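You operate a simulated robot arm through the tools that you are given. There is no shell and no other tool. Be economical: measure what you need, move in short steps, check, and stop when the job is done.

The job below is to be done with a simulated two-armed robot. You get a single attempt, and the scene is never put back.

## Task
Set both bench speed knobs halfway, then run each cylinder out and back.

It is judged by the outcome, as a careful person would: the job done as asked, and still so three seconds after it is handed in. It fails if anything else is knocked over, pushed out of place, dropped, spilled or broken.

## Robot
Two 7-joint arms with two-finger parallel grippers on one trunk, on a base that drives. Base frame: it is fixed to the floor where the robot stands at the start and does not move with it; the origin is under the middle of the robot, x ahead of it, y to its left, z up. Lengths are in m, angles in degrees, forces in N, time in s.
The left shoulder is at the start at [0.07, 0.177, 1.195], the right one opposite. With the tool pointing down near the work surface each hand reaches from about 0.3 to 0.74 m from the robot's upright axis, wherever it stands, measured 20 degrees to its own side. Places, roughly: back-out valve lever [0.5, 0.1, 1]; bench cylinder rod [0.6, -0.2, 0.9]; bench left speed knob [0.5, 0, 0.9]; bench regulator knob [0.8, -0.2, 1.2]; bench right speed knob [0.5, -0.5, 0.9]; bench valve knob [0.8, 0, 1.1]; blue block (6x6x5 cm) [0.5, -0.4, 0.9]; grey block (5x5x5 cm) [0.5, -0.3, 0.9]; ochre square pad [0.7, -0.5, 1]; up-down valve lever [0.5, -0.7, 1]. Payload 3.43 kg a hand.
The tool frame of a hand sits at the grasp point between the pads (the TCP): z along the fingers, y along the line on which they close. The tips reach 0.03 m beyond it. Largest opening 0.094 m; finger width 0.028, thickness 0.01; the body of the gripper, 0.05 by 0.096 m, starts 0.055 m behind the TCP.
Orientation is that of the tool frame in the base frame, as a unit quaternion [w, x, y, z]. With the fingers straight down and closing along the base's y, the tool's x points along the base's -x, its y along +y and its z along -z.

## Interface
- The arms move only by the tool step_arm. It takes "left_deltas", "right_deltas" or both (then of equal length, played together; a hand with none holds still); each is a list of rows, each an object of numbers (a shift or turn left out is 0, a gripper value left out holds the last): "ax", "ay", "az": the turn, a rotation vector about the base's x, y, z in degrees; "tx", "ty", "tz": the shift along the base's x, y, z in m; "gripper": the closure, from 0 (fully open) to 1 (shut). In form: [{"ax": .., "ay": .., "az": .., "tx": .., "ty": .., "tz": .., "gripper": ..}, ...]. A call has 1 to 10 rows; each row shifts and turns the commanded pose from where the row before left it. Rows are played at 5 a second. More than 0.05 m and 8.6 degrees between two rows, or a gripper value outside its range, and nothing of the call is played. Where a pose cannot be reached the arm comes as near as it can. A force on the tool above 40 N (or 10 N above the force at the start of the call, whichever is more), or a blocked arm, ends the call early, and 0.2 s more pass. Each finger travels about 0.153 m/s and halts on what it meets, pressing with about 23 N; the grip force reading is that of the motor and also rises with nothing between the fingers. The clock runs only during rows and for 0.2 s after the last one: add rows that do not move to give the fingers time. It gives the time, the measured TCP pose, the force on the tool (base axes), the opening and the grip force at its end, in the units of the frame above (readings bear some noise), with the torque about the TCP (base axes, N m) and any sound that the robot's microphone picked up, and new pictures: "show" is both (left out), scene, wrist or none (wrist: the cameras of the hands that moved).
- Cameras (640 x 400 px; columns grow to the right, rows downward): "scene" is now at [0.1224, -0.0304, 1.5221]; the picture's right is [-0.49, -0.87, 0.00], its down [-0.57, 0.32, -0.75] and it looks along [0.66, -0.37, -0.66] (base axes); focal length 254 px, centre (320, 200). "left" rides on the left gripper at [0.076, -0.014, -0.102] in its tool frame; the picture's right is [0.18, 0.98, 0.00], its down [-0.75, 0.14, -0.64] and it looks along [-0.63, 0.12, 0.77] (tool axes); focal length 243 px, centre (320, 200). "right" rides on the right gripper at [0.076, 0.014, -0.103] in its tool frame; the picture's right is [-0.18, 0.98, 0.00], its down [-0.75, -0.14, -0.64] and it looks along [-0.63, -0.12, 0.77] (tool axes); focal length 243 px, centre (320, 200). There is no depth. A picture from a camera that has moved, and an enlarged one, comes with that camera's place and axes in the base frame and with its lens. The place of the scene camera against the robot may be out by one fixed shift of up to 0.025 m in any direction.
- raise_lower(by): slides the trunk up (or, below 0, down) by that many m; the arms and the scene camera ride with it, the base frame stays. It gives what a move gives, with no picture.
- steer(legs): drives the robot by 1 to 6 legs, each [ahead, turn to the left] in m and degrees, along the robot's own axes; the way and the turn of a leg run together, so that a leg with both is an arc; at most 1.5 m and 180 degrees a leg. The arms and the cameras ride along, it lands a little off, and it stops where it bumps. It gives what a move gives, and a new picture of the scene camera.
- turn_head(pan, tilt): turns the head with the scene camera to pan (to the left, within 86 degrees either way) and tilt (down, from -29 to 69), counted from straight ahead of the robot. It gives what a move gives, and a new picture of the scene camera.
- enlarge(camera, box): a new picture of the part [left, top, right, bottom] of that camera's present view, enlarged. The clock stands still meanwhile.
- hand_in(): hands the job in; it is judged then, once.

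Go step by step. Nothing tells you exact positions but the pictures and the camera data: compare them with the known pose of the tool, close in by small moves and look again before you grip or let go. The budget is 120 turns and 260 pictures, counting those below and the enlarged ones. Unless the task says otherwise, let go and move clear before handing in, and close with one line.

The tools are called after "Emit:" as name(argument=value, ...) on one line, values as JSON. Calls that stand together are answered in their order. step_arm: Moves the arms, as the interface text tells. Its arguments: {"type":"object","properties":{"left_deltas":{"type":"array","items":{"type":"object","properties":{"ax":{"type":"number"},"ay":{"type":"number"},"az":{"type":"number"},"tx":{"type":"number"},"ty":{"type":"number"},"tz":{"type":"number"},"gripper":{"type":"number"}}}},"right_deltas":{"type":"array","items":{"type":"object","properties":{"ax":{"type":"number"},"ay":{"type":"number"},"az":{"type":"number"},"tx":{"type":"number"},"ty":{"type":"number"},"tz":{"type":"number"},"gripper":{"type":"number"}}}},"show":{"type":"string","enum":["both","scene","wrist","none"]}},"required":[]} The other tools are called the same way: raise_lower (by) slides the trunk up or down; steer (legs) drives the base; turn_head (pan, tilt) turns the head that bears the scene camera; enlarge (camera, box) takes an enlarged picture of a part of a camera's view; hand_in () hands the job in.

At the start:

```text
clock: 0.0
left_tcp_pos: [0.3578, -0.0301, 1.2575]
left_ee_rot: [0.002, 0.001, 1.0, 0.0]
left_force: [0.0, 0.2, -0.5]
left_ft_torque: [0.01, 0.0, 0.03]
left_finger_gap: 0.0938
left_grasp_force: 0.0
right_tcp_pos: [0.3324, -0.4311, 1.3293]
right_ee_rot: [0.0, 0.002, 1.0, 0.005]
right_force: [-0.2, -0.1, -0.2]
right_ft_torque: [-0.03, 0.03, 0.0]
right_finger_gap: 0.0938
right_grasp_force: 0.1
trunk travel left (down, up): [-0.775, 0.065]
robot x, y, heading: [-0.0031, 0.0019, 0.1]
head pan, tilt: [-29.2, 41.0]
```

scene: 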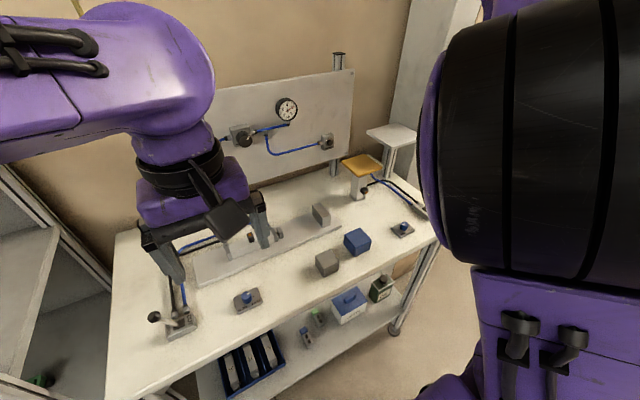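
right: 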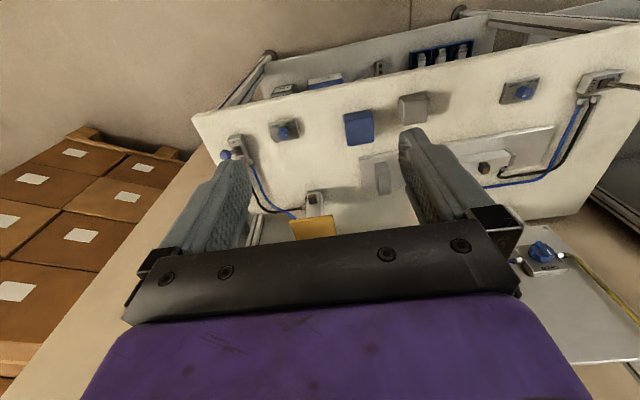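
left: 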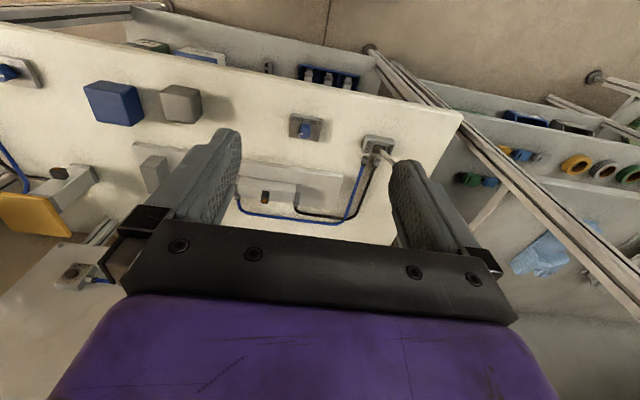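

I see a bench with a horizontal cylinder, two speed knobs (blue), two valve levers, a wall panel with a valve knob and regulator, and a lift cylinder under the ochre pad. I'll look closer at the parts before moving.

Emit:
enlarge(camera="scene", box=[100, 180, 300, 340])

Emit:
enlarge(camera="scene", box=[200, 80, 360, 180])

Emit:
enlarge(camera="scene", box=[300, 140, 450, 280])

Emit:
enlarge(camera="left", box=[220, 90, 420, 230])

Emit:
enlarge(camera="right", box=[200, 60, 360, 240])

Emit:
enlarge(camera="right", box=[460, 50, 640, 290])

```text
2.50 times, centred on (200, 260) of scene
camera zoom: at [0.1224, -0.0304, 1.5221], right [-0.49, -0.87, 0.0], down [-0.57, 0.32, -0.75], along [0.66, -0.37, -0.66], focal length 634 px, centre (620, 50)
```

zoom: 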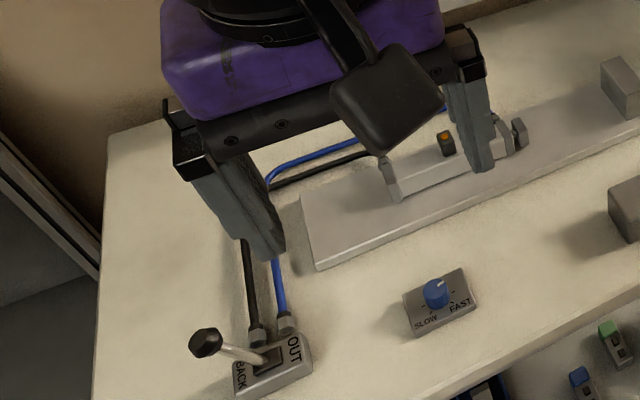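

```text
4.00 times, centred on (280, 130) of scene
camera zoom: at [0.1224, -0.0304, 1.5221], right [-0.49, -0.87, 0.0], down [-0.57, 0.32, -0.75], along [0.66, -0.37, -0.66], focal length 1014 px, centre (480, 480)
```

zoom: 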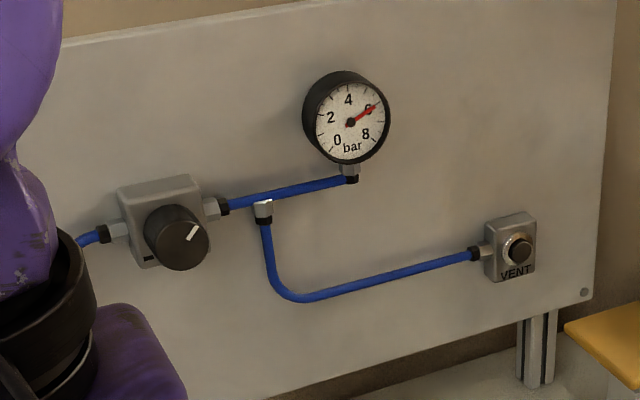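

```text
2.86 times, centred on (375, 210) of scene
camera zoom: at [0.1224, -0.0304, 1.5221], right [-0.49, -0.87, 0.0], down [-0.57, 0.32, -0.75], along [0.66, -0.37, -0.66], focal length 724 px, centre (163, 171)
```

zoom: 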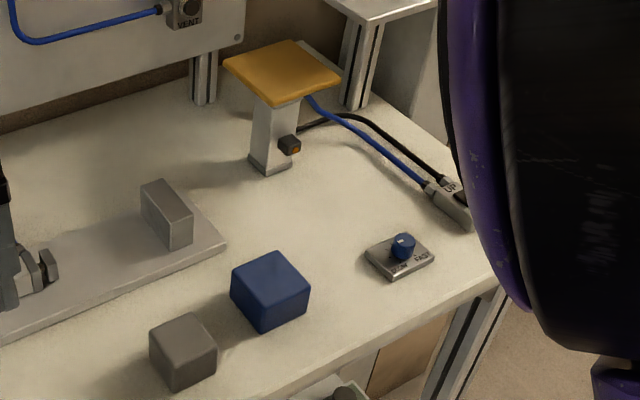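

```text
2.86 times, centred on (320, 160) of left
camera zoom: at [0.2799, -0.044, 1.3584], right [-0.18, 0.98, 0.0], down [0.75, 0.14, 0.64], along [0.63, 0.12, -0.77], focal length 693 px, centre (320, 314)
```

zoom: 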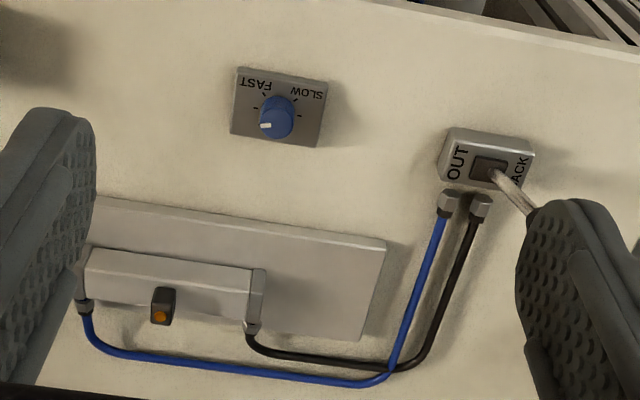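

```text
2.22 times, centred on (280, 150) of right
camera zoom: at [0.2557, -0.4198, 1.4323], right [0.19, 0.98, 0.01], down [0.75, -0.15, 0.64], along [0.63, -0.11, -0.77], focal length 539 px, centre (409, 311)
```

zoom: 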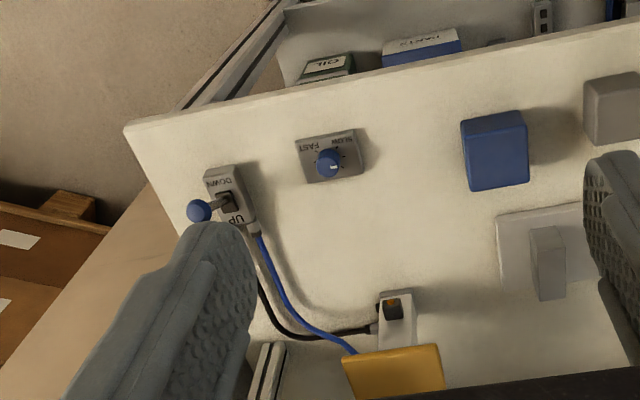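

```text
1.67 times, centred on (550, 170) of right
camera zoom: at [0.2557, -0.4198, 1.4323], right [0.19, 0.98, 0.01], down [0.75, -0.15, 0.64], along [0.63, -0.11, -0.77], focal length 404 px, centre (-63, 250)
```

zoom: 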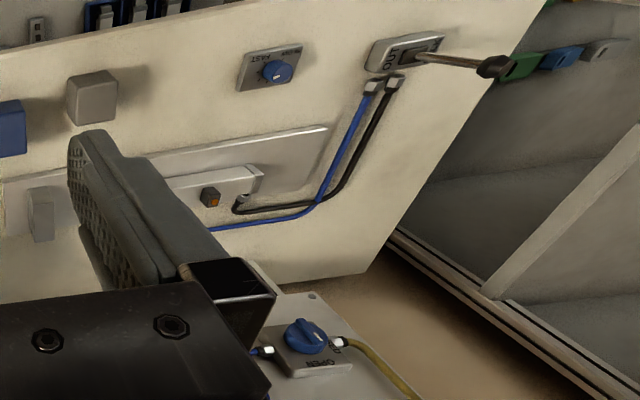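

The gauge reads about 6 bar, so supply seems on; the left lever leans to BACK. I'll bring the left hand above the left speed knob (about [0.48, -0.035]) and look, and the right hand toward the right knob.

Emit:
step_arm(left_deltas=[{"tx": 0.021, "tz": -0.03}, {"tx": 0.021, "tz": -0.03}, {"tx": 0.021, "tz": -0.03}, {"tx": 0.021, "tz": -0.03}, {"tx": 0.021, "tz": -0.03}, {"tx": 0.02, "tz": -0.03}], right_deltas=[{"tx": 0.02, "ty": -0.013, "tz": -0.035}, {"tx": 0.02, "ty": -0.013, "tz": -0.035}, {"tx": 0.02, "ty": -0.013, "tz": -0.035}, {"tx": 0.02, "ty": -0.013, "tz": -0.035}, {"tx": 0.02, "ty": -0.013, "tz": -0.035}, {"tx": 0.0, "ty": -0.013, "tz": -0.035}])

```text
clock: 1.4
left_tcp_pos: [0.4844, -0.0323, 1.0759]
left_ee_rot: [0.001, 0.001, 1.0, 0.0]
left_force: [-0.1, -0.7, 0.0]
left_ft_torque: [0.03, 0.03, 0.0]
left_finger_gap: 0.094
left_grasp_force: 0.1
right_tcp_pos: [0.4385, -0.5174, 1.12]
right_ee_rot: [-0.001, 0.002, 1.0, 0.007]
right_force: [-0.1, -0.4, -0.4]
right_ft_torque: [0.04, 0.01, 0.07]
right_finger_gap: 0.0939
right_grasp_force: 0.0
right hand out of reach, approached as far as the arm can: row 2
trunk travel left (down, up): [-0.775, 0.065]
robot x, y, heading: [0.001, -0.0028, 0.1]
head pan, tilt: [-29.2, 41.0]
camera scene: at [0.1239, -0.0328, 1.522], right [-0.49, -0.87, 0.0], down [-0.57, 0.32, -0.75], along [0.66, -0.37, -0.66], focal length 254 px, centre (320, 200)
camera right: at [0.3617, -0.5043, 1.2228], right [0.19, 0.98, 0.01], down [0.75, -0.15, 0.64], along [0.63, -0.11, -0.77], focal length 243 px, centre (320, 200)
camera left: at [0.407, -0.0458, 1.1776], right [-0.18, 0.98, 0.0], down [0.75, 0.14, 0.64], along [0.63, 0.12, -0.77], focal length 243 px, centre (320, 200)
```

scene: 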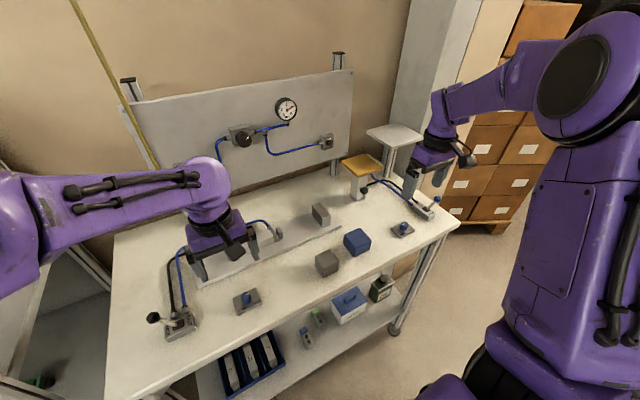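
right: 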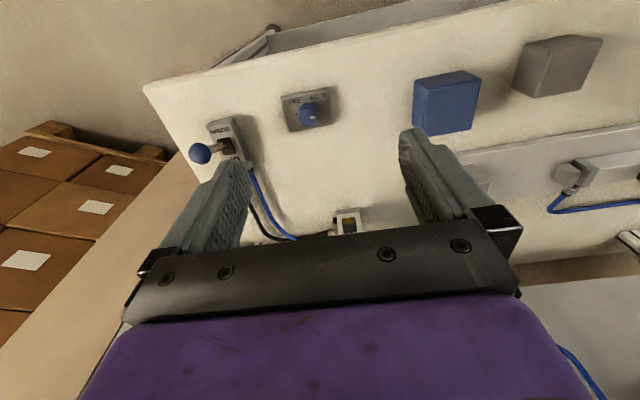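
left: 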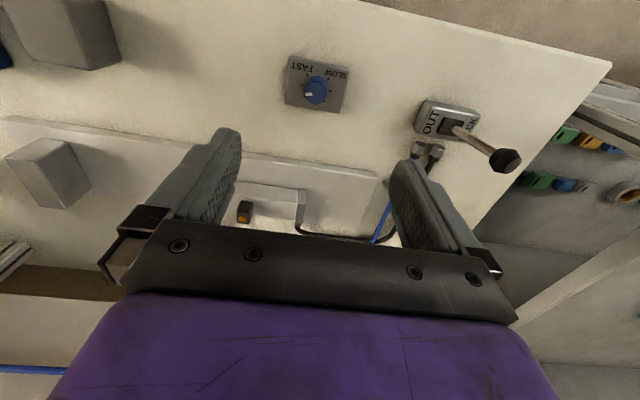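

The left knob's top triangulates to about [0.4925, -0.034, 0.876]. I'll zoom in on its dial and the levers.

Emit:
enlarge(camera="left", box=[270, 40, 370, 130])

Emit:
enlarge(camera="right", box=[180, 70, 350, 190])

Emit:
enlarge(camera="scene", box=[130, 270, 280, 350])

Emit:
enlarge(camera="scene", box=[330, 130, 470, 250])

```text
4.44 times, centred on (320, 85) of left
camera zoom: at [0.407, -0.0458, 1.1776], right [-0.18, 0.98, 0.0], down [0.75, 0.14, 0.64], along [0.63, 0.12, -0.77], focal length 1078 px, centre (320, 711)
```

zoom: 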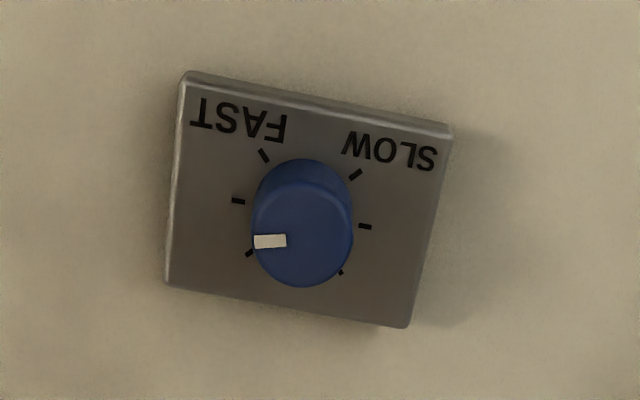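

```text
3.33 times, centred on (265, 130) of right
camera zoom: at [0.3617, -0.5043, 1.2228], right [0.19, 0.98, 0.01], down [0.75, -0.15, 0.64], along [0.63, -0.11, -0.77], focal length 809 px, centre (503, 433)
```

zoom: 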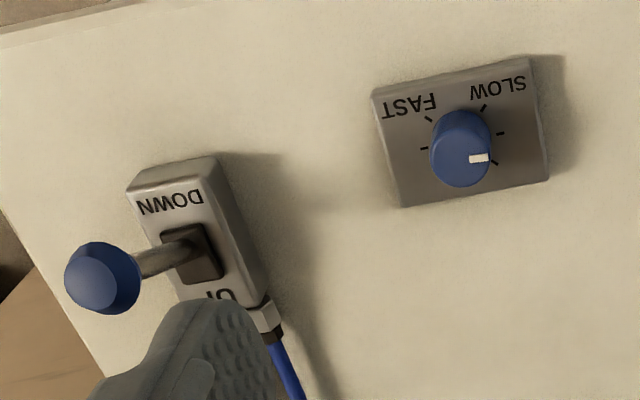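

```text
4.27 times, centred on (205, 310) of scene
camera zoom: at [0.1239, -0.0328, 1.522], right [-0.49, -0.87, 0.0], down [-0.57, 0.32, -0.75], along [0.66, -0.37, -0.66], focal length 1081 px, centre (811, -269)
```

zoom: 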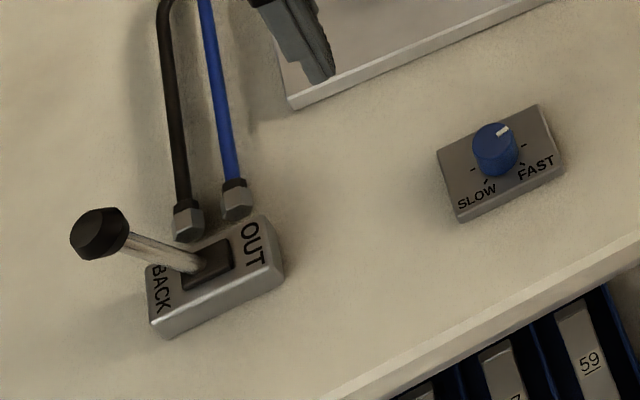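

```text
3.33 times, centred on (400, 190) of scene
camera zoom: at [0.1239, -0.0328, 1.522], right [-0.49, -0.87, 0.0], down [-0.57, 0.32, -0.75], along [0.66, -0.37, -0.66], focal length 845 px, centre (53, 233)
```

zoom: 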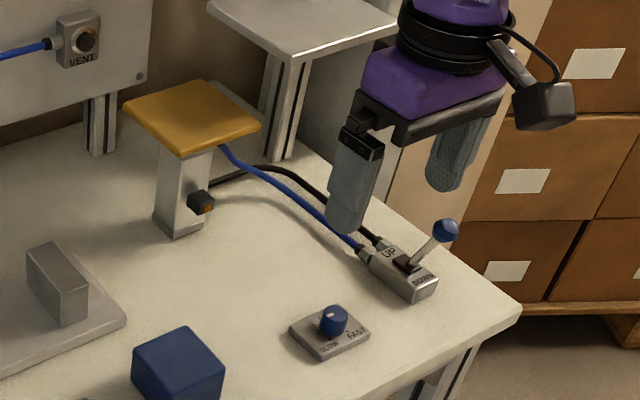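

Both dials read SLOW (near left) → clockwise over the far side → FAST, 270° span with the middle tick pointing straight to +x. The left pointer is ~75° past middle towards FAST; the right one ~75° short. I'll pre-turn the left hand −40° and descend above the left knob.

Emit:
step_arm(left_deltas=[{"tx": 0.0096, "ty": -0.0014, "az": -8, "tz": -0.03}, {"az": -8, "tz": -0.03}, {"az": -8, "tz": -0.03}, {"az": -8, "tz": -0.03}, {"az": -8, "tz": -0.026}, {}], show="both")

```text
clock: 2.6
left_tcp_pos: [0.4912, -0.0304, 0.9415]
left_ee_rot: [0.003, 0.328, 0.945, -0.001]
left_force: [-8.5, 4.3, 13.8]
left_ft_torque: [-0.29, 0.76, -0.32]
left_finger_gap: 0.0942
left_grasp_force: 0.0
right_tcp_pos: [0.4357, -0.5138, 1.1217]
right_ee_rot: [0.001, 0.001, 1.0, 0.005]
right_force: [0.1, -0.2, -0.7]
right_ft_torque: [-0.01, 0.01, 0.01]
right_finger_gap: 0.0941
right_grasp_force: 0.1
trunk travel left (down, up): [-0.775, 0.065]
robot x, y, heading: [0.001, -0.001, -0.0]
head pan, tilt: [-29.2, 41.0]
stopped in row 5 (left hand): the force on the tool passed its limit at 98 N (the readings are from after the stop); the commanded pose is now the measured one
camera scene: at [0.1199, -0.0296, 1.5223], right [-0.49, -0.87, 0.0], down [-0.57, 0.32, -0.76], along [0.66, -0.37, -0.66], focal length 254 px, centre (320, 200)
camera left: at [0.4209, 0.0054, 1.042], right [0.46, 0.89, 0.0], down [0.68, -0.35, 0.65], along [0.57, -0.3, -0.76], focal length 243 px, centre (320, 200)
```

scene: 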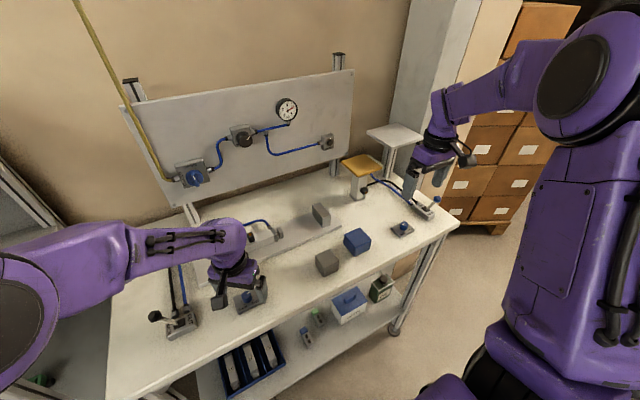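
left: 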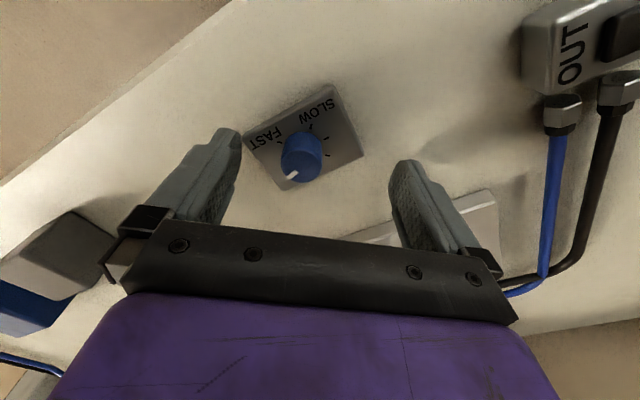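

Contact stopped the descent at TCP z = 0.94, higher than expected. I'll see what was touched.

Emit:
enlarge(camera="scene", box=[140, 210, 300, 330])

Emit:
enlarge(camera="left", box=[180, 70, 460, 250])

```text
3.33 times, centred on (220, 270) of scene
camera zoom: at [0.1199, -0.0296, 1.5223], right [-0.49, -0.87, 0.0], down [-0.57, 0.32, -0.76], along [0.66, -0.37, -0.66], focal length 845 px, centre (653, -33)
```

zoom: 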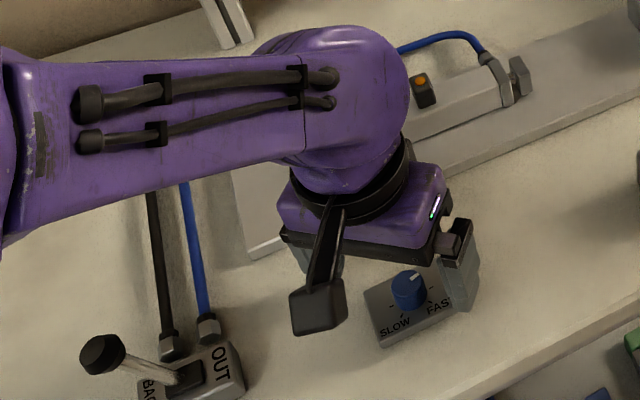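

```text
2.22 times, centred on (320, 160) of left
camera zoom: at [0.4209, 0.0054, 1.042], right [0.46, 0.89, 0.0], down [0.68, -0.35, 0.65], along [0.57, -0.3, -0.76], focal length 539 px, centre (320, 289)
```

zoom: 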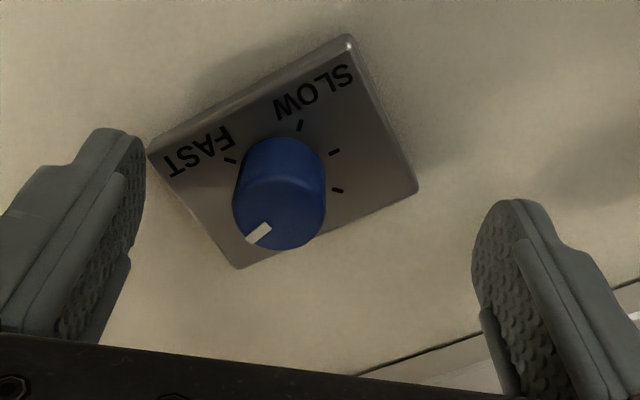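

The near finger landed on the knob box's corner, so the box top is ~0.911 and the knob top ~0.93, at about [0.477, -0.035]. I'll lift, shift there and look.

Emit:
step_arm(left_deltas=[{"tz": 0.012}, {"tx": -0.014, "ty": -0.0045}, {"tz": -0.004}, {}], show="none")

Emit:
enlarge(camera="left", box=[180, 70, 460, 250])

Emit:
enlarge(camera="scene", box=[200, 260, 300, 330])

```text
clock: 3.6
left_tcp_pos: [0.4808, -0.0351, 0.9497]
left_ee_rot: [0.005, 0.325, 0.946, -0.006]
left_force: [0.5, -0.9, -0.2]
left_ft_torque: [0.03, 0.02, -0.02]
left_finger_gap: 0.094
left_grasp_force: 0.0
right_tcp_pos: [0.4375, -0.5152, 1.1221]
right_ee_rot: [-0.001, 0.001, 1.0, 0.005]
right_force: [-0.6, -0.2, -0.4]
right_ft_torque: [-0.01, 0.01, 0.02]
right_finger_gap: 0.0936
right_grasp_force: 0.0
trunk travel left (down, up): [-0.775, 0.065]
robot x, y, heading: [0.0014, -0.0037, -0.2]
head pan, tilt: [-29.2, 41.0]
```

```text
2.22 times, centred on (320, 160) of left
camera zoom: at [0.4105, 0.0007, 1.0511], right [0.46, 0.89, -0.01], down [0.68, -0.34, 0.65], along [0.57, -0.3, -0.76], focal length 539 px, centre (320, 289)
```

zoom: 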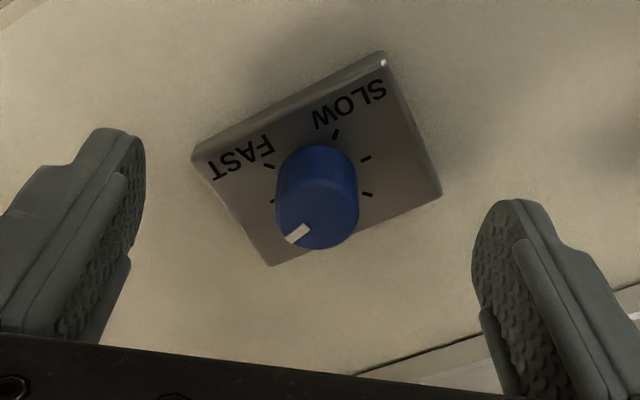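

```text
5.71 times, centred on (250, 295) of scene
camera zoom: at [0.1222, -0.0305, 1.5221], right [-0.49, -0.87, 0.0], down [-0.57, 0.32, -0.75], along [0.66, -0.37, -0.66], focal length 1448 px, centre (720, -343)
```

zoom: 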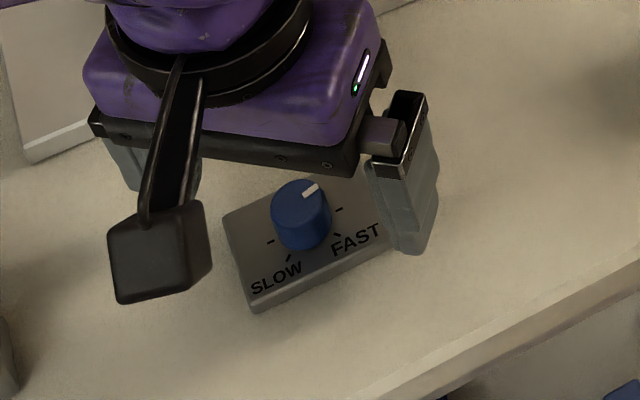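

The knob lies between the fingers within ~3 mm. I'll lower 4 mm, correct x and close.

Emit:
step_arm(left_deltas=[{"tx": -0.003, "tz": -0.004}, {"gripper": 0.5}, {"gripper": 0.8}, {"gripper": 0.8}, {"gripper": 0.8}], show="none")

Emit:
enlarge(camera="left", box=[180, 70, 460, 250])

```text
clock: 4.8
left_tcp_pos: [0.4776, -0.035, 0.9457]
left_ee_rot: [0.004, 0.322, 0.947, -0.006]
left_force: [0.1, -3.9, 3.5]
left_ft_torque: [-0.15, -0.51, -0.02]
left_finger_gap: 0.0224
left_grasp_force: 45.7
right_tcp_pos: [0.4363, -0.5151, 1.1222]
right_ee_rot: [-0.001, 0.002, 1.0, 0.007]
right_force: [-0.3, -0.2, -0.1]
right_ft_torque: [0.02, 0.01, 0.01]
right_finger_gap: 0.094
right_grasp_force: 0.1
trunk travel left (down, up): [-0.775, 0.065]
robot x, y, heading: [0.0003, -0.0004, -0.2]
head pan, tilt: [-29.2, 41.0]
```

```text
2.22 times, centred on (320, 160) of left
camera zoom: at [0.4081, 0.0011, 1.0474], right [0.45, 0.89, -0.01], down [0.68, -0.34, 0.65], along [0.58, -0.3, -0.76], focal length 539 px, centre (320, 289)
```

zoom: 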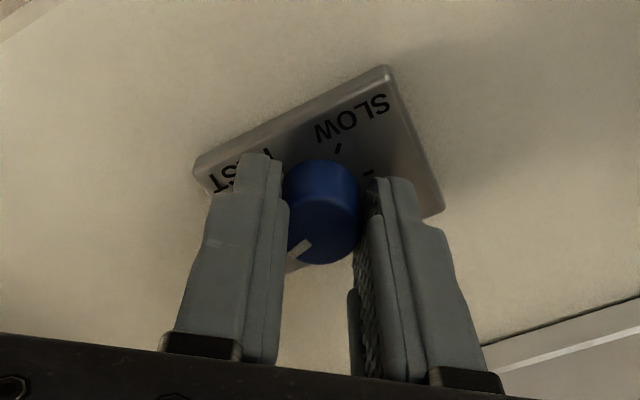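

Gripped (22 mm). Turning counter-clockwise 64° first, then checking the pointer.

Emit:
step_arm(left_deltas=[{"az": 8}, {"az": 8}, {"az": 8}, {"az": 8}, {"az": 8}, {"az": 8}, {"az": 8}, {"az": 8}, {}], show="none")

Emit:
enlarge(camera="left", box=[180, 70, 460, 250])

Emit:
enlarge(camera="scene", box=[200, 260, 300, 330])

```text
clock: 5.4
left_tcp_pos: [0.4786, -0.0346, 0.9471]
left_ee_rot: [-0.004, 0.205, 0.978, -0.024]
left_force: [-5.1, -14.3, -10.7]
left_ft_torque: [0.51, -0.71, -0.01]
left_finger_gap: 0.0233
left_grasp_force: 45.0
right_tcp_pos: [0.4368, -0.517, 1.1208]
right_ee_rot: [-0.001, 0.002, 1.0, 0.006]
right_force: [-0.5, -0.2, -0.6]
right_ft_torque: [-0.02, 0.01, 0.01]
right_finger_gap: 0.0938
right_grasp_force: 0.0
trunk travel left (down, up): [-0.775, 0.065]
robot x, y, heading: [-0.0012, -0.0007, -0.4]
head pan, tilt: [-29.2, 41.0]
stopped in row 2 (left hand): the force on the tool passed its limit at 42 N (the readings are from after the stop); the commanded pose is now the measured one
```

```text
2.22 times, centred on (320, 160) of left
camera zoom: at [0.4047, -0.0128, 1.0496], right [0.23, 0.97, -0.05], down [0.76, -0.14, 0.64], along [0.61, -0.18, -0.77], focal length 539 px, centre (320, 289)
```

zoom: 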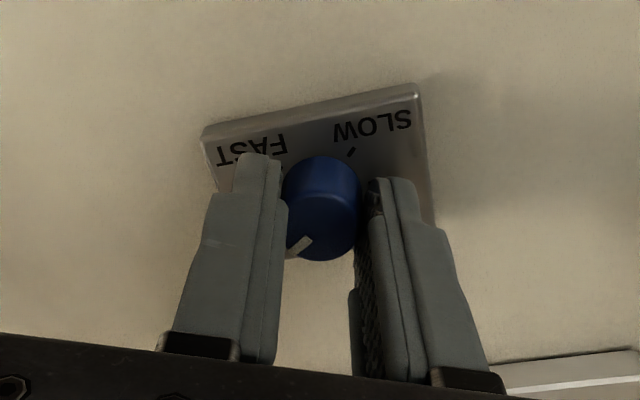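

```text
5.71 times, centred on (250, 295) of scene
camera zoom: at [0.1229, -0.0332, 1.522], right [-0.49, -0.87, 0.0], down [-0.57, 0.32, -0.75], along [0.66, -0.37, -0.66], focal length 1448 px, centre (720, -343)
```

zoom: 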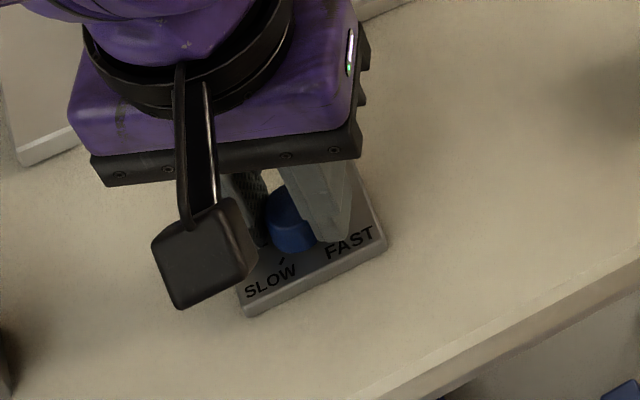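

Turning that fast built up force and a slight tilt. I'll let go, re-level, regrip and turn in smaller steps.

Emit:
step_arm(left_deltas=[{"gripper": 0.6}, {"ax": 2.6, "ay": -1.0, "tx": -0.0012, "ty": -0.0004, "tz": -0.0012}, {}, {"gripper": 0.78}, {"gripper": 0.78}, {"gripper": 0.78}], show="none")

Emit:
step_arm(left_deltas=[{"az": 3}, {"az": 3}, {"az": 3}, {"az": 3}, {"az": 3}, {"az": 3}, {}], show="wrist")

```text
clock: 6.8
left_tcp_pos: [0.483, -0.0316, 0.9529]
left_ee_rot: [0.002, 0.192, 0.981, -0.011]
left_force: [-11.9, -19.8, -5.3]
left_ft_torque: [-0.42, -0.11, 0.03]
left_finger_gap: 0.0336
left_grasp_force: 11.9
right_tcp_pos: [0.4349, -0.5197, 1.1201]
right_ee_rot: [0.0, 0.001, 1.0, 0.008]
right_force: [0.7, 0.7, -0.9]
right_ft_torque: [0.03, -0.02, 0.03]
right_finger_gap: 0.0939
right_grasp_force: 0.1
trunk travel left (down, up): [-0.775, 0.065]
robot x, y, heading: [0.0035, -0.0013, -0.2]
head pan, tilt: [-29.2, 41.0]
```

```text
clock: 8.4
left_tcp_pos: [0.4878, -0.0296, 0.9551]
left_ee_rot: [-0.001, 0.031, 0.999, -0.016]
left_force: [-1.7, -24.5, 0.9]
left_ft_torque: [-0.58, -0.24, 0.21]
left_finger_gap: 0.0349
left_grasp_force: 12.2
right_tcp_pos: [0.4361, -0.5197, 1.1183]
right_ee_rot: [0.0, 0.001, 1.0, 0.008]
right_force: [0.3, -0.4, -1.2]
right_ft_torque: [0.03, 0.0, -0.02]
right_finger_gap: 0.0941
right_grasp_force: 0.0
trunk travel left (down, up): [-0.775, 0.065]
robot x, y, heading: [-0.002, -0.0003, 0.1]
head pan, tilt: [-29.2, 41.0]
camera left: at [0.4098, -0.0367, 1.0571], right [-0.12, 0.99, -0.03], down [0.76, 0.11, 0.64], along [0.64, 0.06, -0.77], focal length 243 px, centre (320, 200)
```

left: 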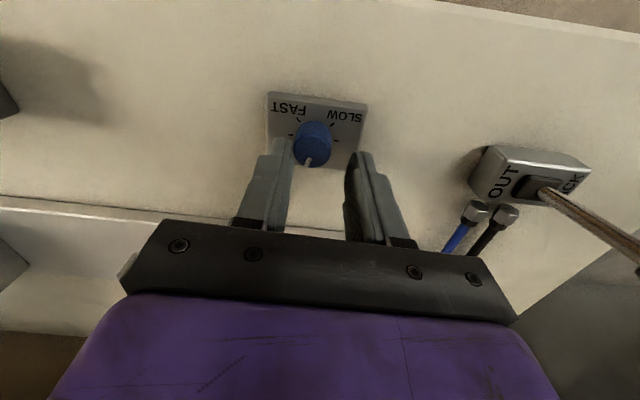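

The knob pointer has turned nearly to middle, but the hand has slid off to the side. I'll zoom in before moving.

Emit:
enlarge(camera="left", box=[230, 70, 410, 200])

Emit:
enlarge(camera="scene", box=[200, 260, 300, 330])

```text
3.08 times, centred on (320, 135) of left
camera zoom: at [0.4098, -0.0367, 1.0571], right [-0.12, 0.99, -0.03], down [0.76, 0.11, 0.64], along [0.64, 0.06, -0.77], focal length 746 px, centre (320, 400)
```

zoom: 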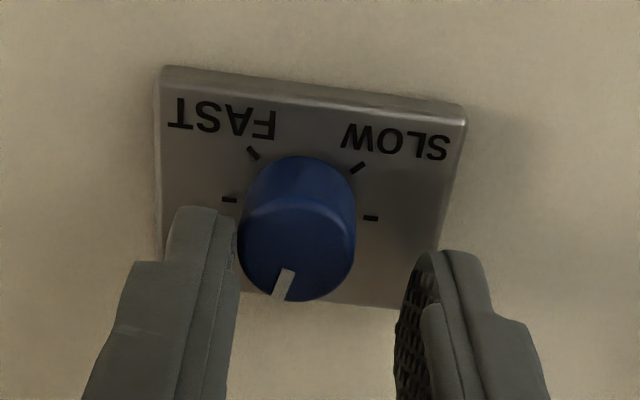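

```text
5.71 times, centred on (250, 295) of scene
camera zoom: at [0.1217, -0.0375, 1.522], right [-0.49, -0.87, 0.0], down [-0.57, 0.32, -0.75], along [0.66, -0.37, -0.66], focal length 1448 px, centre (720, -343)
```

zoom: 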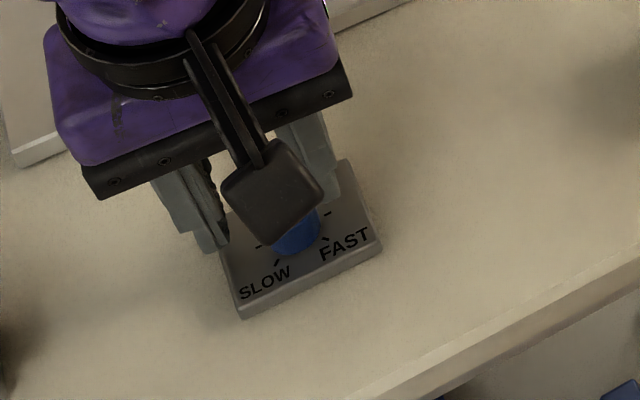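

Pointer now ~14° from middle on the FAST side; the knob centre is at about [0.478, -0.0357]. I'll open, re-centre and level the hand.

Emit:
step_arm(left_deltas=[{"gripper": 0.4}, {"gripper": 0.4}, {"gripper": 0.4}], show="none")

```text
clock: 9.2
left_tcp_pos: [0.4876, -0.0254, 0.9556]
left_ee_rot: [0.0, 0.031, 0.999, -0.016]
left_force: [-0.1, 0.0, 0.3]
left_ft_torque: [-0.02, 0.01, -0.04]
left_finger_gap: 0.0561
left_grasp_force: 0.0
right_tcp_pos: [0.4372, -0.5145, 1.1209]
right_ee_rot: [-0.001, 0.002, 1.0, 0.006]
right_force: [-0.2, -0.8, -0.2]
right_ft_torque: [-0.01, 0.0, 0.0]
right_finger_gap: 0.0941
right_grasp_force: 0.1
trunk travel left (down, up): [-0.775, 0.065]
robot x, y, heading: [0.0006, 0.003, 0.1]
head pan, tilt: [-29.2, 41.0]
```

Emit:
step_arm(left_deltas=[{"ax": 1.8, "tx": -0.0096, "ty": -0.0103}, {"tz": -0.0085}, {}], show="wrist")

Emit:
enlarge(camera="left", box=[230, 70, 410, 200])

```text
clock: 10.0
left_tcp_pos: [0.479, -0.0371, 0.948]
left_ee_rot: [0.001, 0.033, 0.999, 0.001]
left_force: [0.5, -0.2, -0.2]
left_ft_torque: [-0.01, 0.02, -0.03]
left_finger_gap: 0.0564
left_grasp_force: 0.1
right_tcp_pos: [0.4369, -0.5164, 1.1214]
right_ee_rot: [-0.001, 0.002, 1.0, 0.005]
right_force: [0.2, 0.0, 0.4]
right_ft_torque: [0.0, 0.01, 0.02]
right_finger_gap: 0.0938
right_grasp_force: 0.1
trunk travel left (down, up): [-0.775, 0.065]
robot x, y, heading: [0.0017, 0.003, -0.0]
head pan, tilt: [-29.2, 41.0]
camera left: at [0.4008, -0.0465, 1.0501], right [-0.12, 0.99, 0.0], down [0.76, 0.09, 0.64], along [0.64, 0.08, -0.76], focal length 243 px, centre (320, 200)
```

left: 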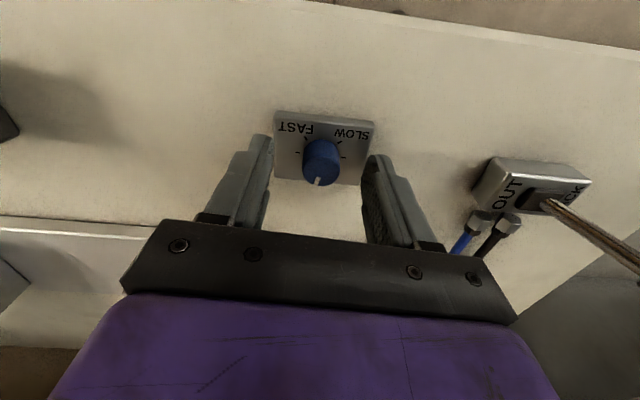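

```text
3.08 times, centred on (320, 135) of left
camera zoom: at [0.4008, -0.0465, 1.0501], right [-0.12, 0.99, 0.0], down [0.76, 0.09, 0.64], along [0.64, 0.08, -0.76], focal length 746 px, centre (320, 400)
```

zoom: 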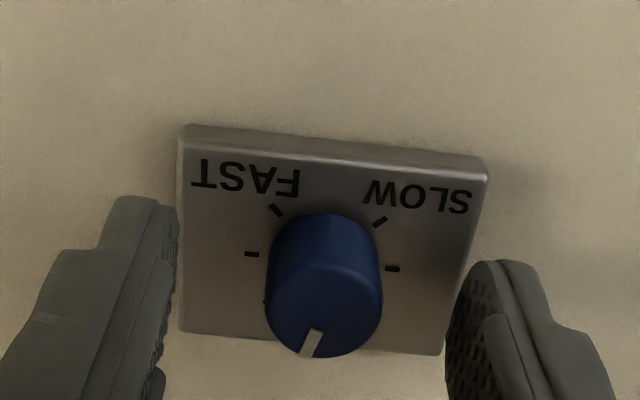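

Well centred; pointer is 13–14° off middle. Close gently and turn 13° in small steps.

Emit:
step_arm(left_deltas=[{"gripper": 0.6}, {"gripper": 0.78}, {"gripper": 0.78}, {"az": 3.3}, {"az": 3.3}, {"az": 3.3}, {"az": 3.3}, {}], show="none")

Emit:
enlarge(camera="left", box=[230, 70, 410, 200])

```text
clock: 11.8
left_tcp_pos: [0.4795, -0.0362, 0.948]
left_ee_rot: [-0.002, -0.083, 0.997, 0.002]
left_force: [3.5, 0.9, 8.8]
left_ft_torque: [-0.41, -0.14, -0.04]
left_finger_gap: 0.0222
left_grasp_force: 45.4
right_tcp_pos: [0.4357, -0.515, 1.1209]
right_ee_rot: [0.0, 0.002, 1.0, 0.006]
right_force: [-0.8, -0.4, -0.3]
right_ft_torque: [-0.03, 0.0, 0.02]
right_finger_gap: 0.094
right_grasp_force: 0.1
trunk travel left (down, up): [-0.775, 0.065]
robot x, y, heading: [0.0012, -0.0023, -0.1]
head pan, tilt: [-29.2, 41.0]
```

```text
3.08 times, centred on (320, 135) of left
camera zoom: at [0.4061, -0.0636, 1.05], right [-0.34, 0.94, 0.0], down [0.72, 0.26, 0.64], along [0.6, 0.22, -0.77], focal length 746 px, centre (320, 400)
```

zoom: 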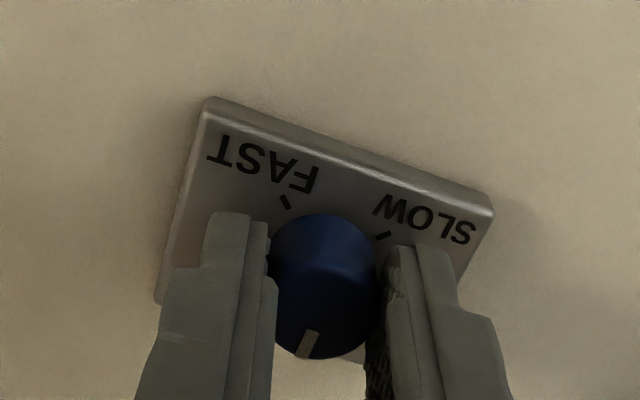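

Pointer now reads 0° from middle. Release and lift to check the dial from a clear view.

Emit:
step_arm(left_deltas=[{"gripper": 0.5}, {"gripper": 0.3}, {"tz": 0.03}, {"tz": 0.04}, {}], show="none")

Emit:
enlarge(camera="left", box=[240, 40, 400, 150])

Emit:
enlarge(camera="left", box=[380, 20, 620, 200])

```text
clock: 12.8
left_tcp_pos: [0.4398, -0.0351, 0.947]
left_ee_rot: [-0.087, -0.076, 0.993, 0.017]
left_force: [0.0, -1.2, 0.8]
left_ft_torque: [0.03, 0.0, 0.04]
left_finger_gap: 0.0658
left_grasp_force: 0.1
right_tcp_pos: [0.4356, -0.5147, 1.1213]
right_ee_rot: [0.0, 0.002, 1.0, 0.006]
right_force: [-0.1, 0.8, -0.4]
right_ft_torque: [-0.01, 0.03, -0.04]
right_finger_gap: 0.094
right_grasp_force: 0.1
trunk travel left (down, up): [-0.775, 0.065]
robot x, y, heading: [0.003, 0.0002, -0.2]
head pan, tilt: [-29.2, 41.0]
stopped in row 5 (left hand): the arm was blocked; the commanded pose is now the measured one
```

```text
3.64 times, centred on (320, 95) of left
camera zoom: at [0.3849, -0.0636, 1.0587], right [-0.33, 0.94, 0.08], down [0.83, 0.24, 0.51], along [0.46, 0.23, -0.86], focal length 882 px, centre (320, 582)
```

zoom: 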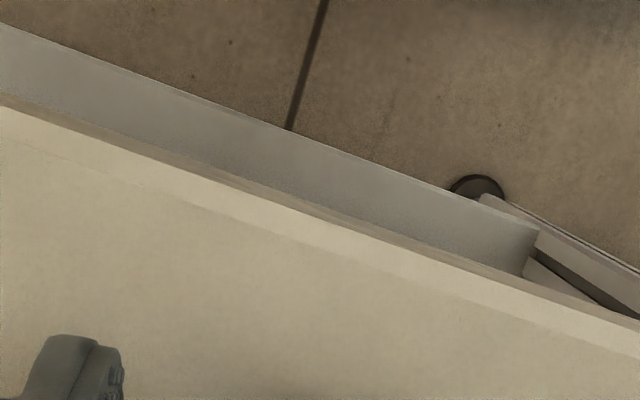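

```text
2.22 times, centred on (500, 110) of left
camera zoom: at [0.3849, -0.0636, 1.0587], right [-0.33, 0.94, 0.08], down [0.83, 0.24, 0.51], along [0.46, 0.23, -0.86], focal length 539 px, centre (-80, 400)
```

zoom: 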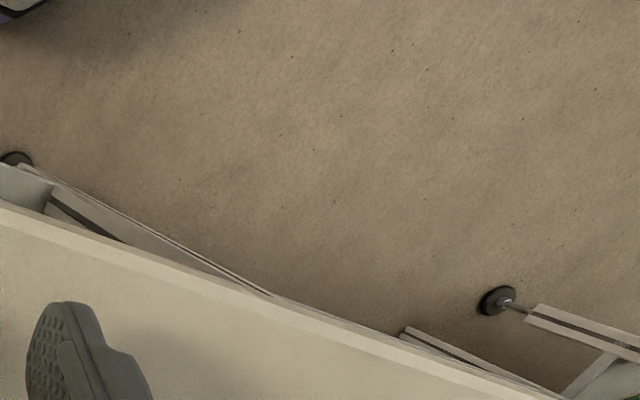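

The lift was blocked and the hand swung towards me instead. I'll check the scene before moving further.

Emit:
step_arm(left_deltas=[{}], show="both")

Emit:
turn_head(pan=10, tilt=45)

```text
clock: 13.2
left_tcp_pos: [0.4404, -0.0358, 0.9464]
left_ee_rot: [-0.087, -0.076, 0.993, 0.017]
left_force: [-0.6, 0.0, 0.3]
left_ft_torque: [0.01, 0.03, -0.05]
left_finger_gap: 0.0656
left_grasp_force: 0.1
right_tcp_pos: [0.4365, -0.5158, 1.1229]
right_ee_rot: [-0.002, 0.002, 1.0, 0.005]
right_force: [-0.9, -0.6, 0.2]
right_ft_torque: [-0.01, -0.01, 0.0]
right_finger_gap: 0.0938
right_grasp_force: 0.0
trunk travel left (down, up): [-0.775, 0.065]
robot x, y, heading: [0.0008, -0.0018, 0.1]
head pan, tilt: [-29.2, 41.0]
camera scene: at [0.1222, -0.0314, 1.5221], right [-0.49, -0.87, 0.0], down [-0.57, 0.32, -0.75], along [0.66, -0.37, -0.66], focal length 254 px, centre (320, 200)
camera left: at [0.3849, -0.0641, 1.0587], right [-0.33, 0.94, 0.08], down [0.82, 0.24, 0.51], along [0.46, 0.23, -0.86], focal length 243 px, centre (320, 200)
```

scene: 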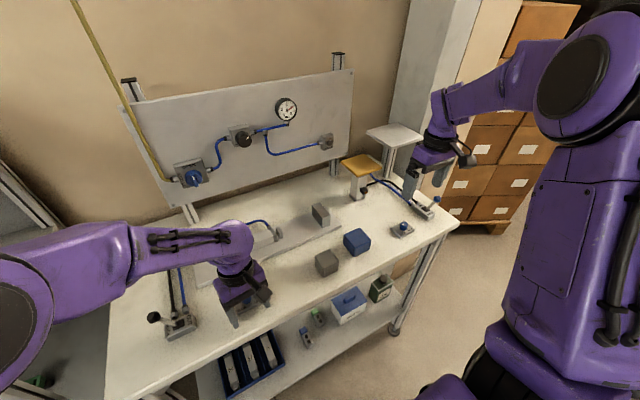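
left: 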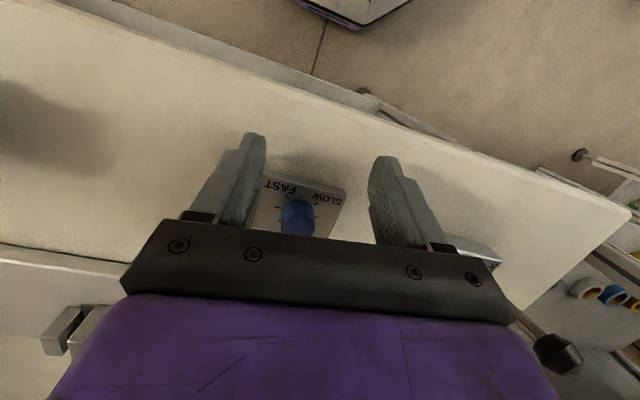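

```text
clock: 14.3
left_tcp_pos: [0.4394, -0.0369, 0.9472]
left_ee_rot: [-0.086, -0.077, 0.993, 0.016]
left_force: [0.7, -0.2, 0.6]
left_ft_torque: [0.01, 0.02, -0.03]
left_finger_gap: 0.0658
left_grasp_force: 0.1
right_tcp_pos: [0.4369, -0.5159, 1.1218]
right_ee_rot: [-0.001, 0.001, 1.0, 0.006]
right_force: [-0.4, 0.3, 1.0]
right_ft_torque: [0.0, 0.01, 0.01]
right_finger_gap: 0.094
right_grasp_force: 0.1
trunk travel left (down, up): [-0.775, 0.065]
robot x, y, heading: [0.0021, -0.0012, -0.1]
head pan, tilt: [10.0, 45.0]
camera scene: at [0.1287, 0.024, 1.5164], right [0.17, -0.99, 0.0], down [-0.7, -0.12, -0.71], along [0.7, 0.12, -0.71], focal length 254 px, centre (320, 200)
```

scene: 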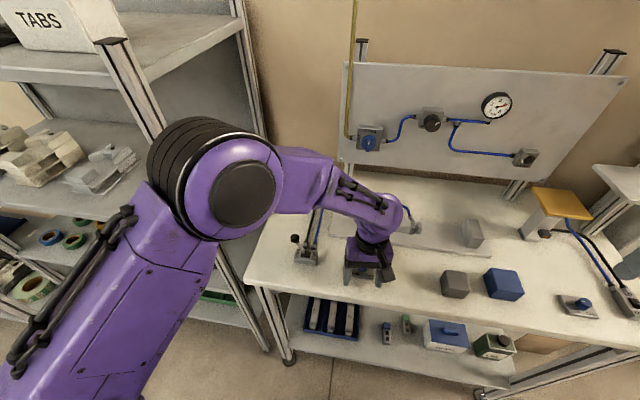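

Emit:
enlarge(camera="scene", box=[100, 80, 420, 300])

Emit:
turn_head(pan=45, tilt=40)

```text
1.82 times, centred on (260, 190) of scene
camera zoom: at [0.1287, 0.024, 1.5164], right [0.17, -0.99, 0.0], down [-0.7, -0.12, -0.71], along [0.7, 0.12, -0.71], focal length 461 px, centre (429, 218)
```

zoom: 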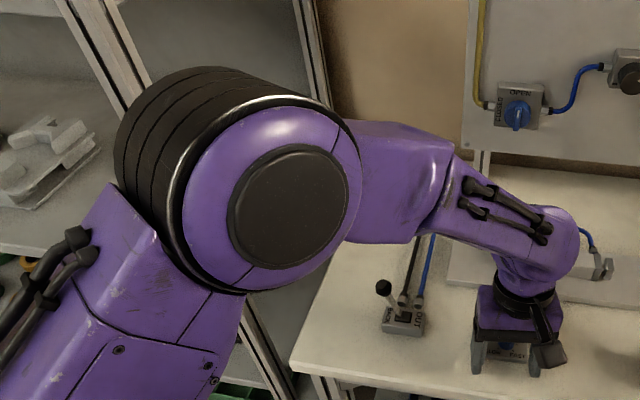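

```text
clock: 15.3
left_tcp_pos: [0.4404, -0.0357, 0.9476]
left_ee_rot: [-0.086, -0.076, 0.993, 0.018]
left_force: [-0.5, 1.5, 0.4]
left_ft_torque: [0.0, 0.01, -0.02]
left_finger_gap: 0.0658
left_grasp_force: 0.1
right_tcp_pos: [0.4367, -0.5143, 1.1218]
right_ee_rot: [-0.001, 0.002, 1.0, 0.005]
right_force: [-0.4, 1.0, 0.0]
right_ft_torque: [-0.01, 0.03, -0.06]
right_finger_gap: 0.0942
right_grasp_force: 0.0
trunk travel left (down, up): [-0.775, 0.065]
robot x, y, heading: [-0.0035, -0.0, -0.2]
head pan, tilt: [45.0, 40.0]
camera scene: at [0.1089, 0.07, 1.5236], right [0.71, -0.71, 0.0], down [-0.46, -0.45, -0.77], along [0.54, 0.54, -0.64], focal length 254 px, centre (320, 200)
```

scene: 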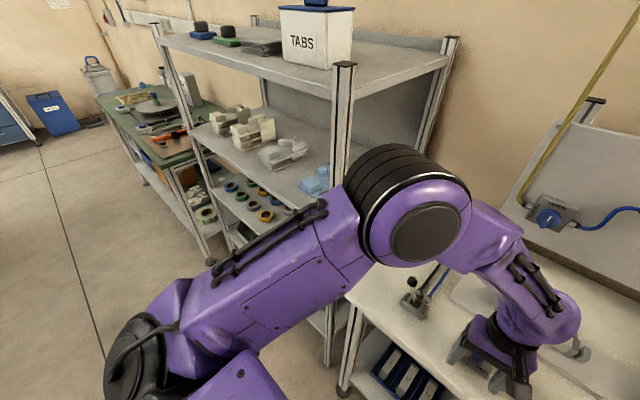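

The left elbow is right by the shelf post, which probably blocked the lift. Backing the base away 0.10 m keeps the hand straight and clears the post (nothing lies between the hand and the near edge).

Emit:
steer(legs=[[-0.1, 0]])

```text
clock: 16.5
left_tcp_pos: [0.3414, -0.0344, 0.9471]
left_ee_rot: [-0.087, -0.078, 0.993, 0.017]
left_force: [0.4, 0.0, -0.3]
left_ft_torque: [0.0, 0.01, 0.04]
left_finger_gap: 0.0657
left_grasp_force: 0.0
right_tcp_pos: [0.3383, -0.5147, 1.1211]
right_ee_rot: [-0.001, 0.001, 1.0, 0.005]
right_force: [0.0, -0.3, -0.1]
right_ft_torque: [-0.01, -0.03, -0.02]
right_finger_gap: 0.0941
right_grasp_force: 0.0
trunk travel left (down, up): [-0.775, 0.065]
robot x, y, heading: [-0.0973, -0.0017, -0.0]
head pan, tilt: [45.0, 40.0]
camera scene: at [0.0103, 0.0703, 1.5235], right [0.71, -0.71, 0.0], down [-0.45, -0.45, -0.77], along [0.54, 0.54, -0.64], focal length 254 px, centre (320, 200)
```

scene: 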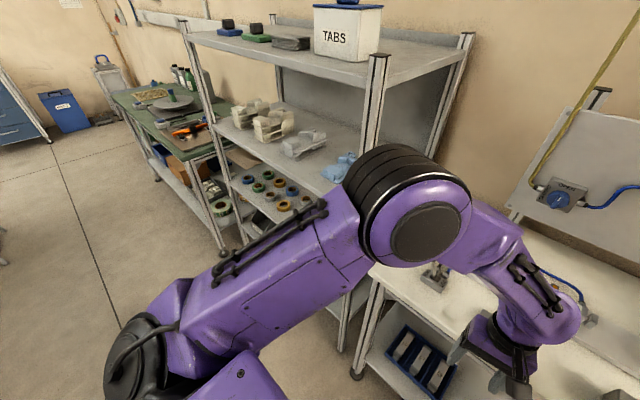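

Clear now. I'll level and raise the left hand, then drive round so the robot stands at about y = −0.3, where both sides are in reach.

Emit:
step_arm(left_deltas=[{"tz": 0.03}, {"tz": 0.04, "ay": -5}, {"tz": 0.04, "ay": -5}, {"tz": 0.04, "az": -5, "ax": -1}, {"tz": 0.04, "az": -5}, {"tz": 0.04}, {"tz": 0.03}, {}], right_deltas=[{"tz": 0.02}, {"tz": 0.02}, {"tz": 0.02}, {"tz": 0.02}, {"tz": 0.02}, {"tz": 0.02}, {}, {}], show="none")

Emit:
turn_head(pan=0, tilt=45)

```text
clock: 18.3
left_tcp_pos: [0.3394, -0.0355, 1.207]
left_ee_rot: [0.001, 0.009, 1.0, 0.001]
left_force: [-0.4, 0.0, 0.2]
left_ft_torque: [0.0, 0.01, -0.03]
left_finger_gap: 0.0657
left_grasp_force: 0.1
right_tcp_pos: [0.3379, -0.5141, 1.2431]
right_ee_rot: [-0.001, 0.002, 1.0, 0.005]
right_force: [-0.4, 0.3, -0.2]
right_ft_torque: [-0.03, 0.01, 0.0]
right_finger_gap: 0.0939
right_grasp_force: 0.1
trunk travel left (down, up): [-0.775, 0.065]
robot x, y, heading: [-0.0973, 0.0005, -0.1]
head pan, tilt: [45.0, 40.0]
```

```text
clock: 19.4
left_tcp_pos: [0.3386, -0.0353, 1.2054]
left_ee_rot: [0.0, 0.009, 1.0, 0.001]
left_force: [0.0, -0.1, -0.7]
left_ft_torque: [0.02, 0.01, -0.02]
left_finger_gap: 0.0656
left_grasp_force: 0.1
right_tcp_pos: [0.3366, -0.5157, 1.2428]
right_ee_rot: [-0.001, 0.001, 1.0, 0.005]
right_force: [-0.3, -0.9, 0.3]
right_ft_torque: [0.01, 0.04, -0.03]
right_finger_gap: 0.0939
right_grasp_force: 0.1
trunk travel left (down, up): [-0.775, 0.065]
robot x, y, heading: [-0.0943, -0.0004, 0.1]
head pan, tilt: [0.0, 45.0]
camera scene: at [0.0305, 0.0105, 1.5164], right [0.0, -1.0, 0.0], down [-0.71, 0.0, -0.71], along [0.71, 0.0, -0.71], focal length 254 px, centre (320, 200)
```

scene: 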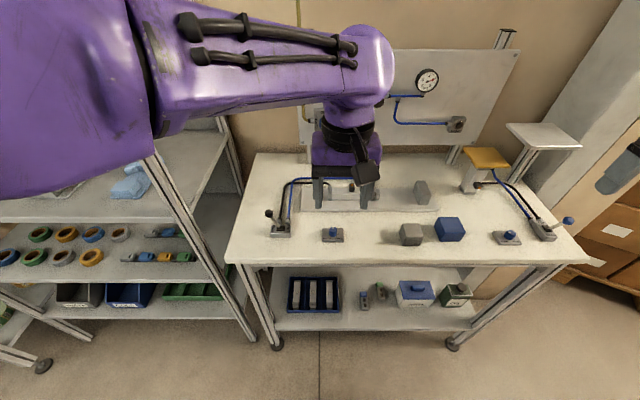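

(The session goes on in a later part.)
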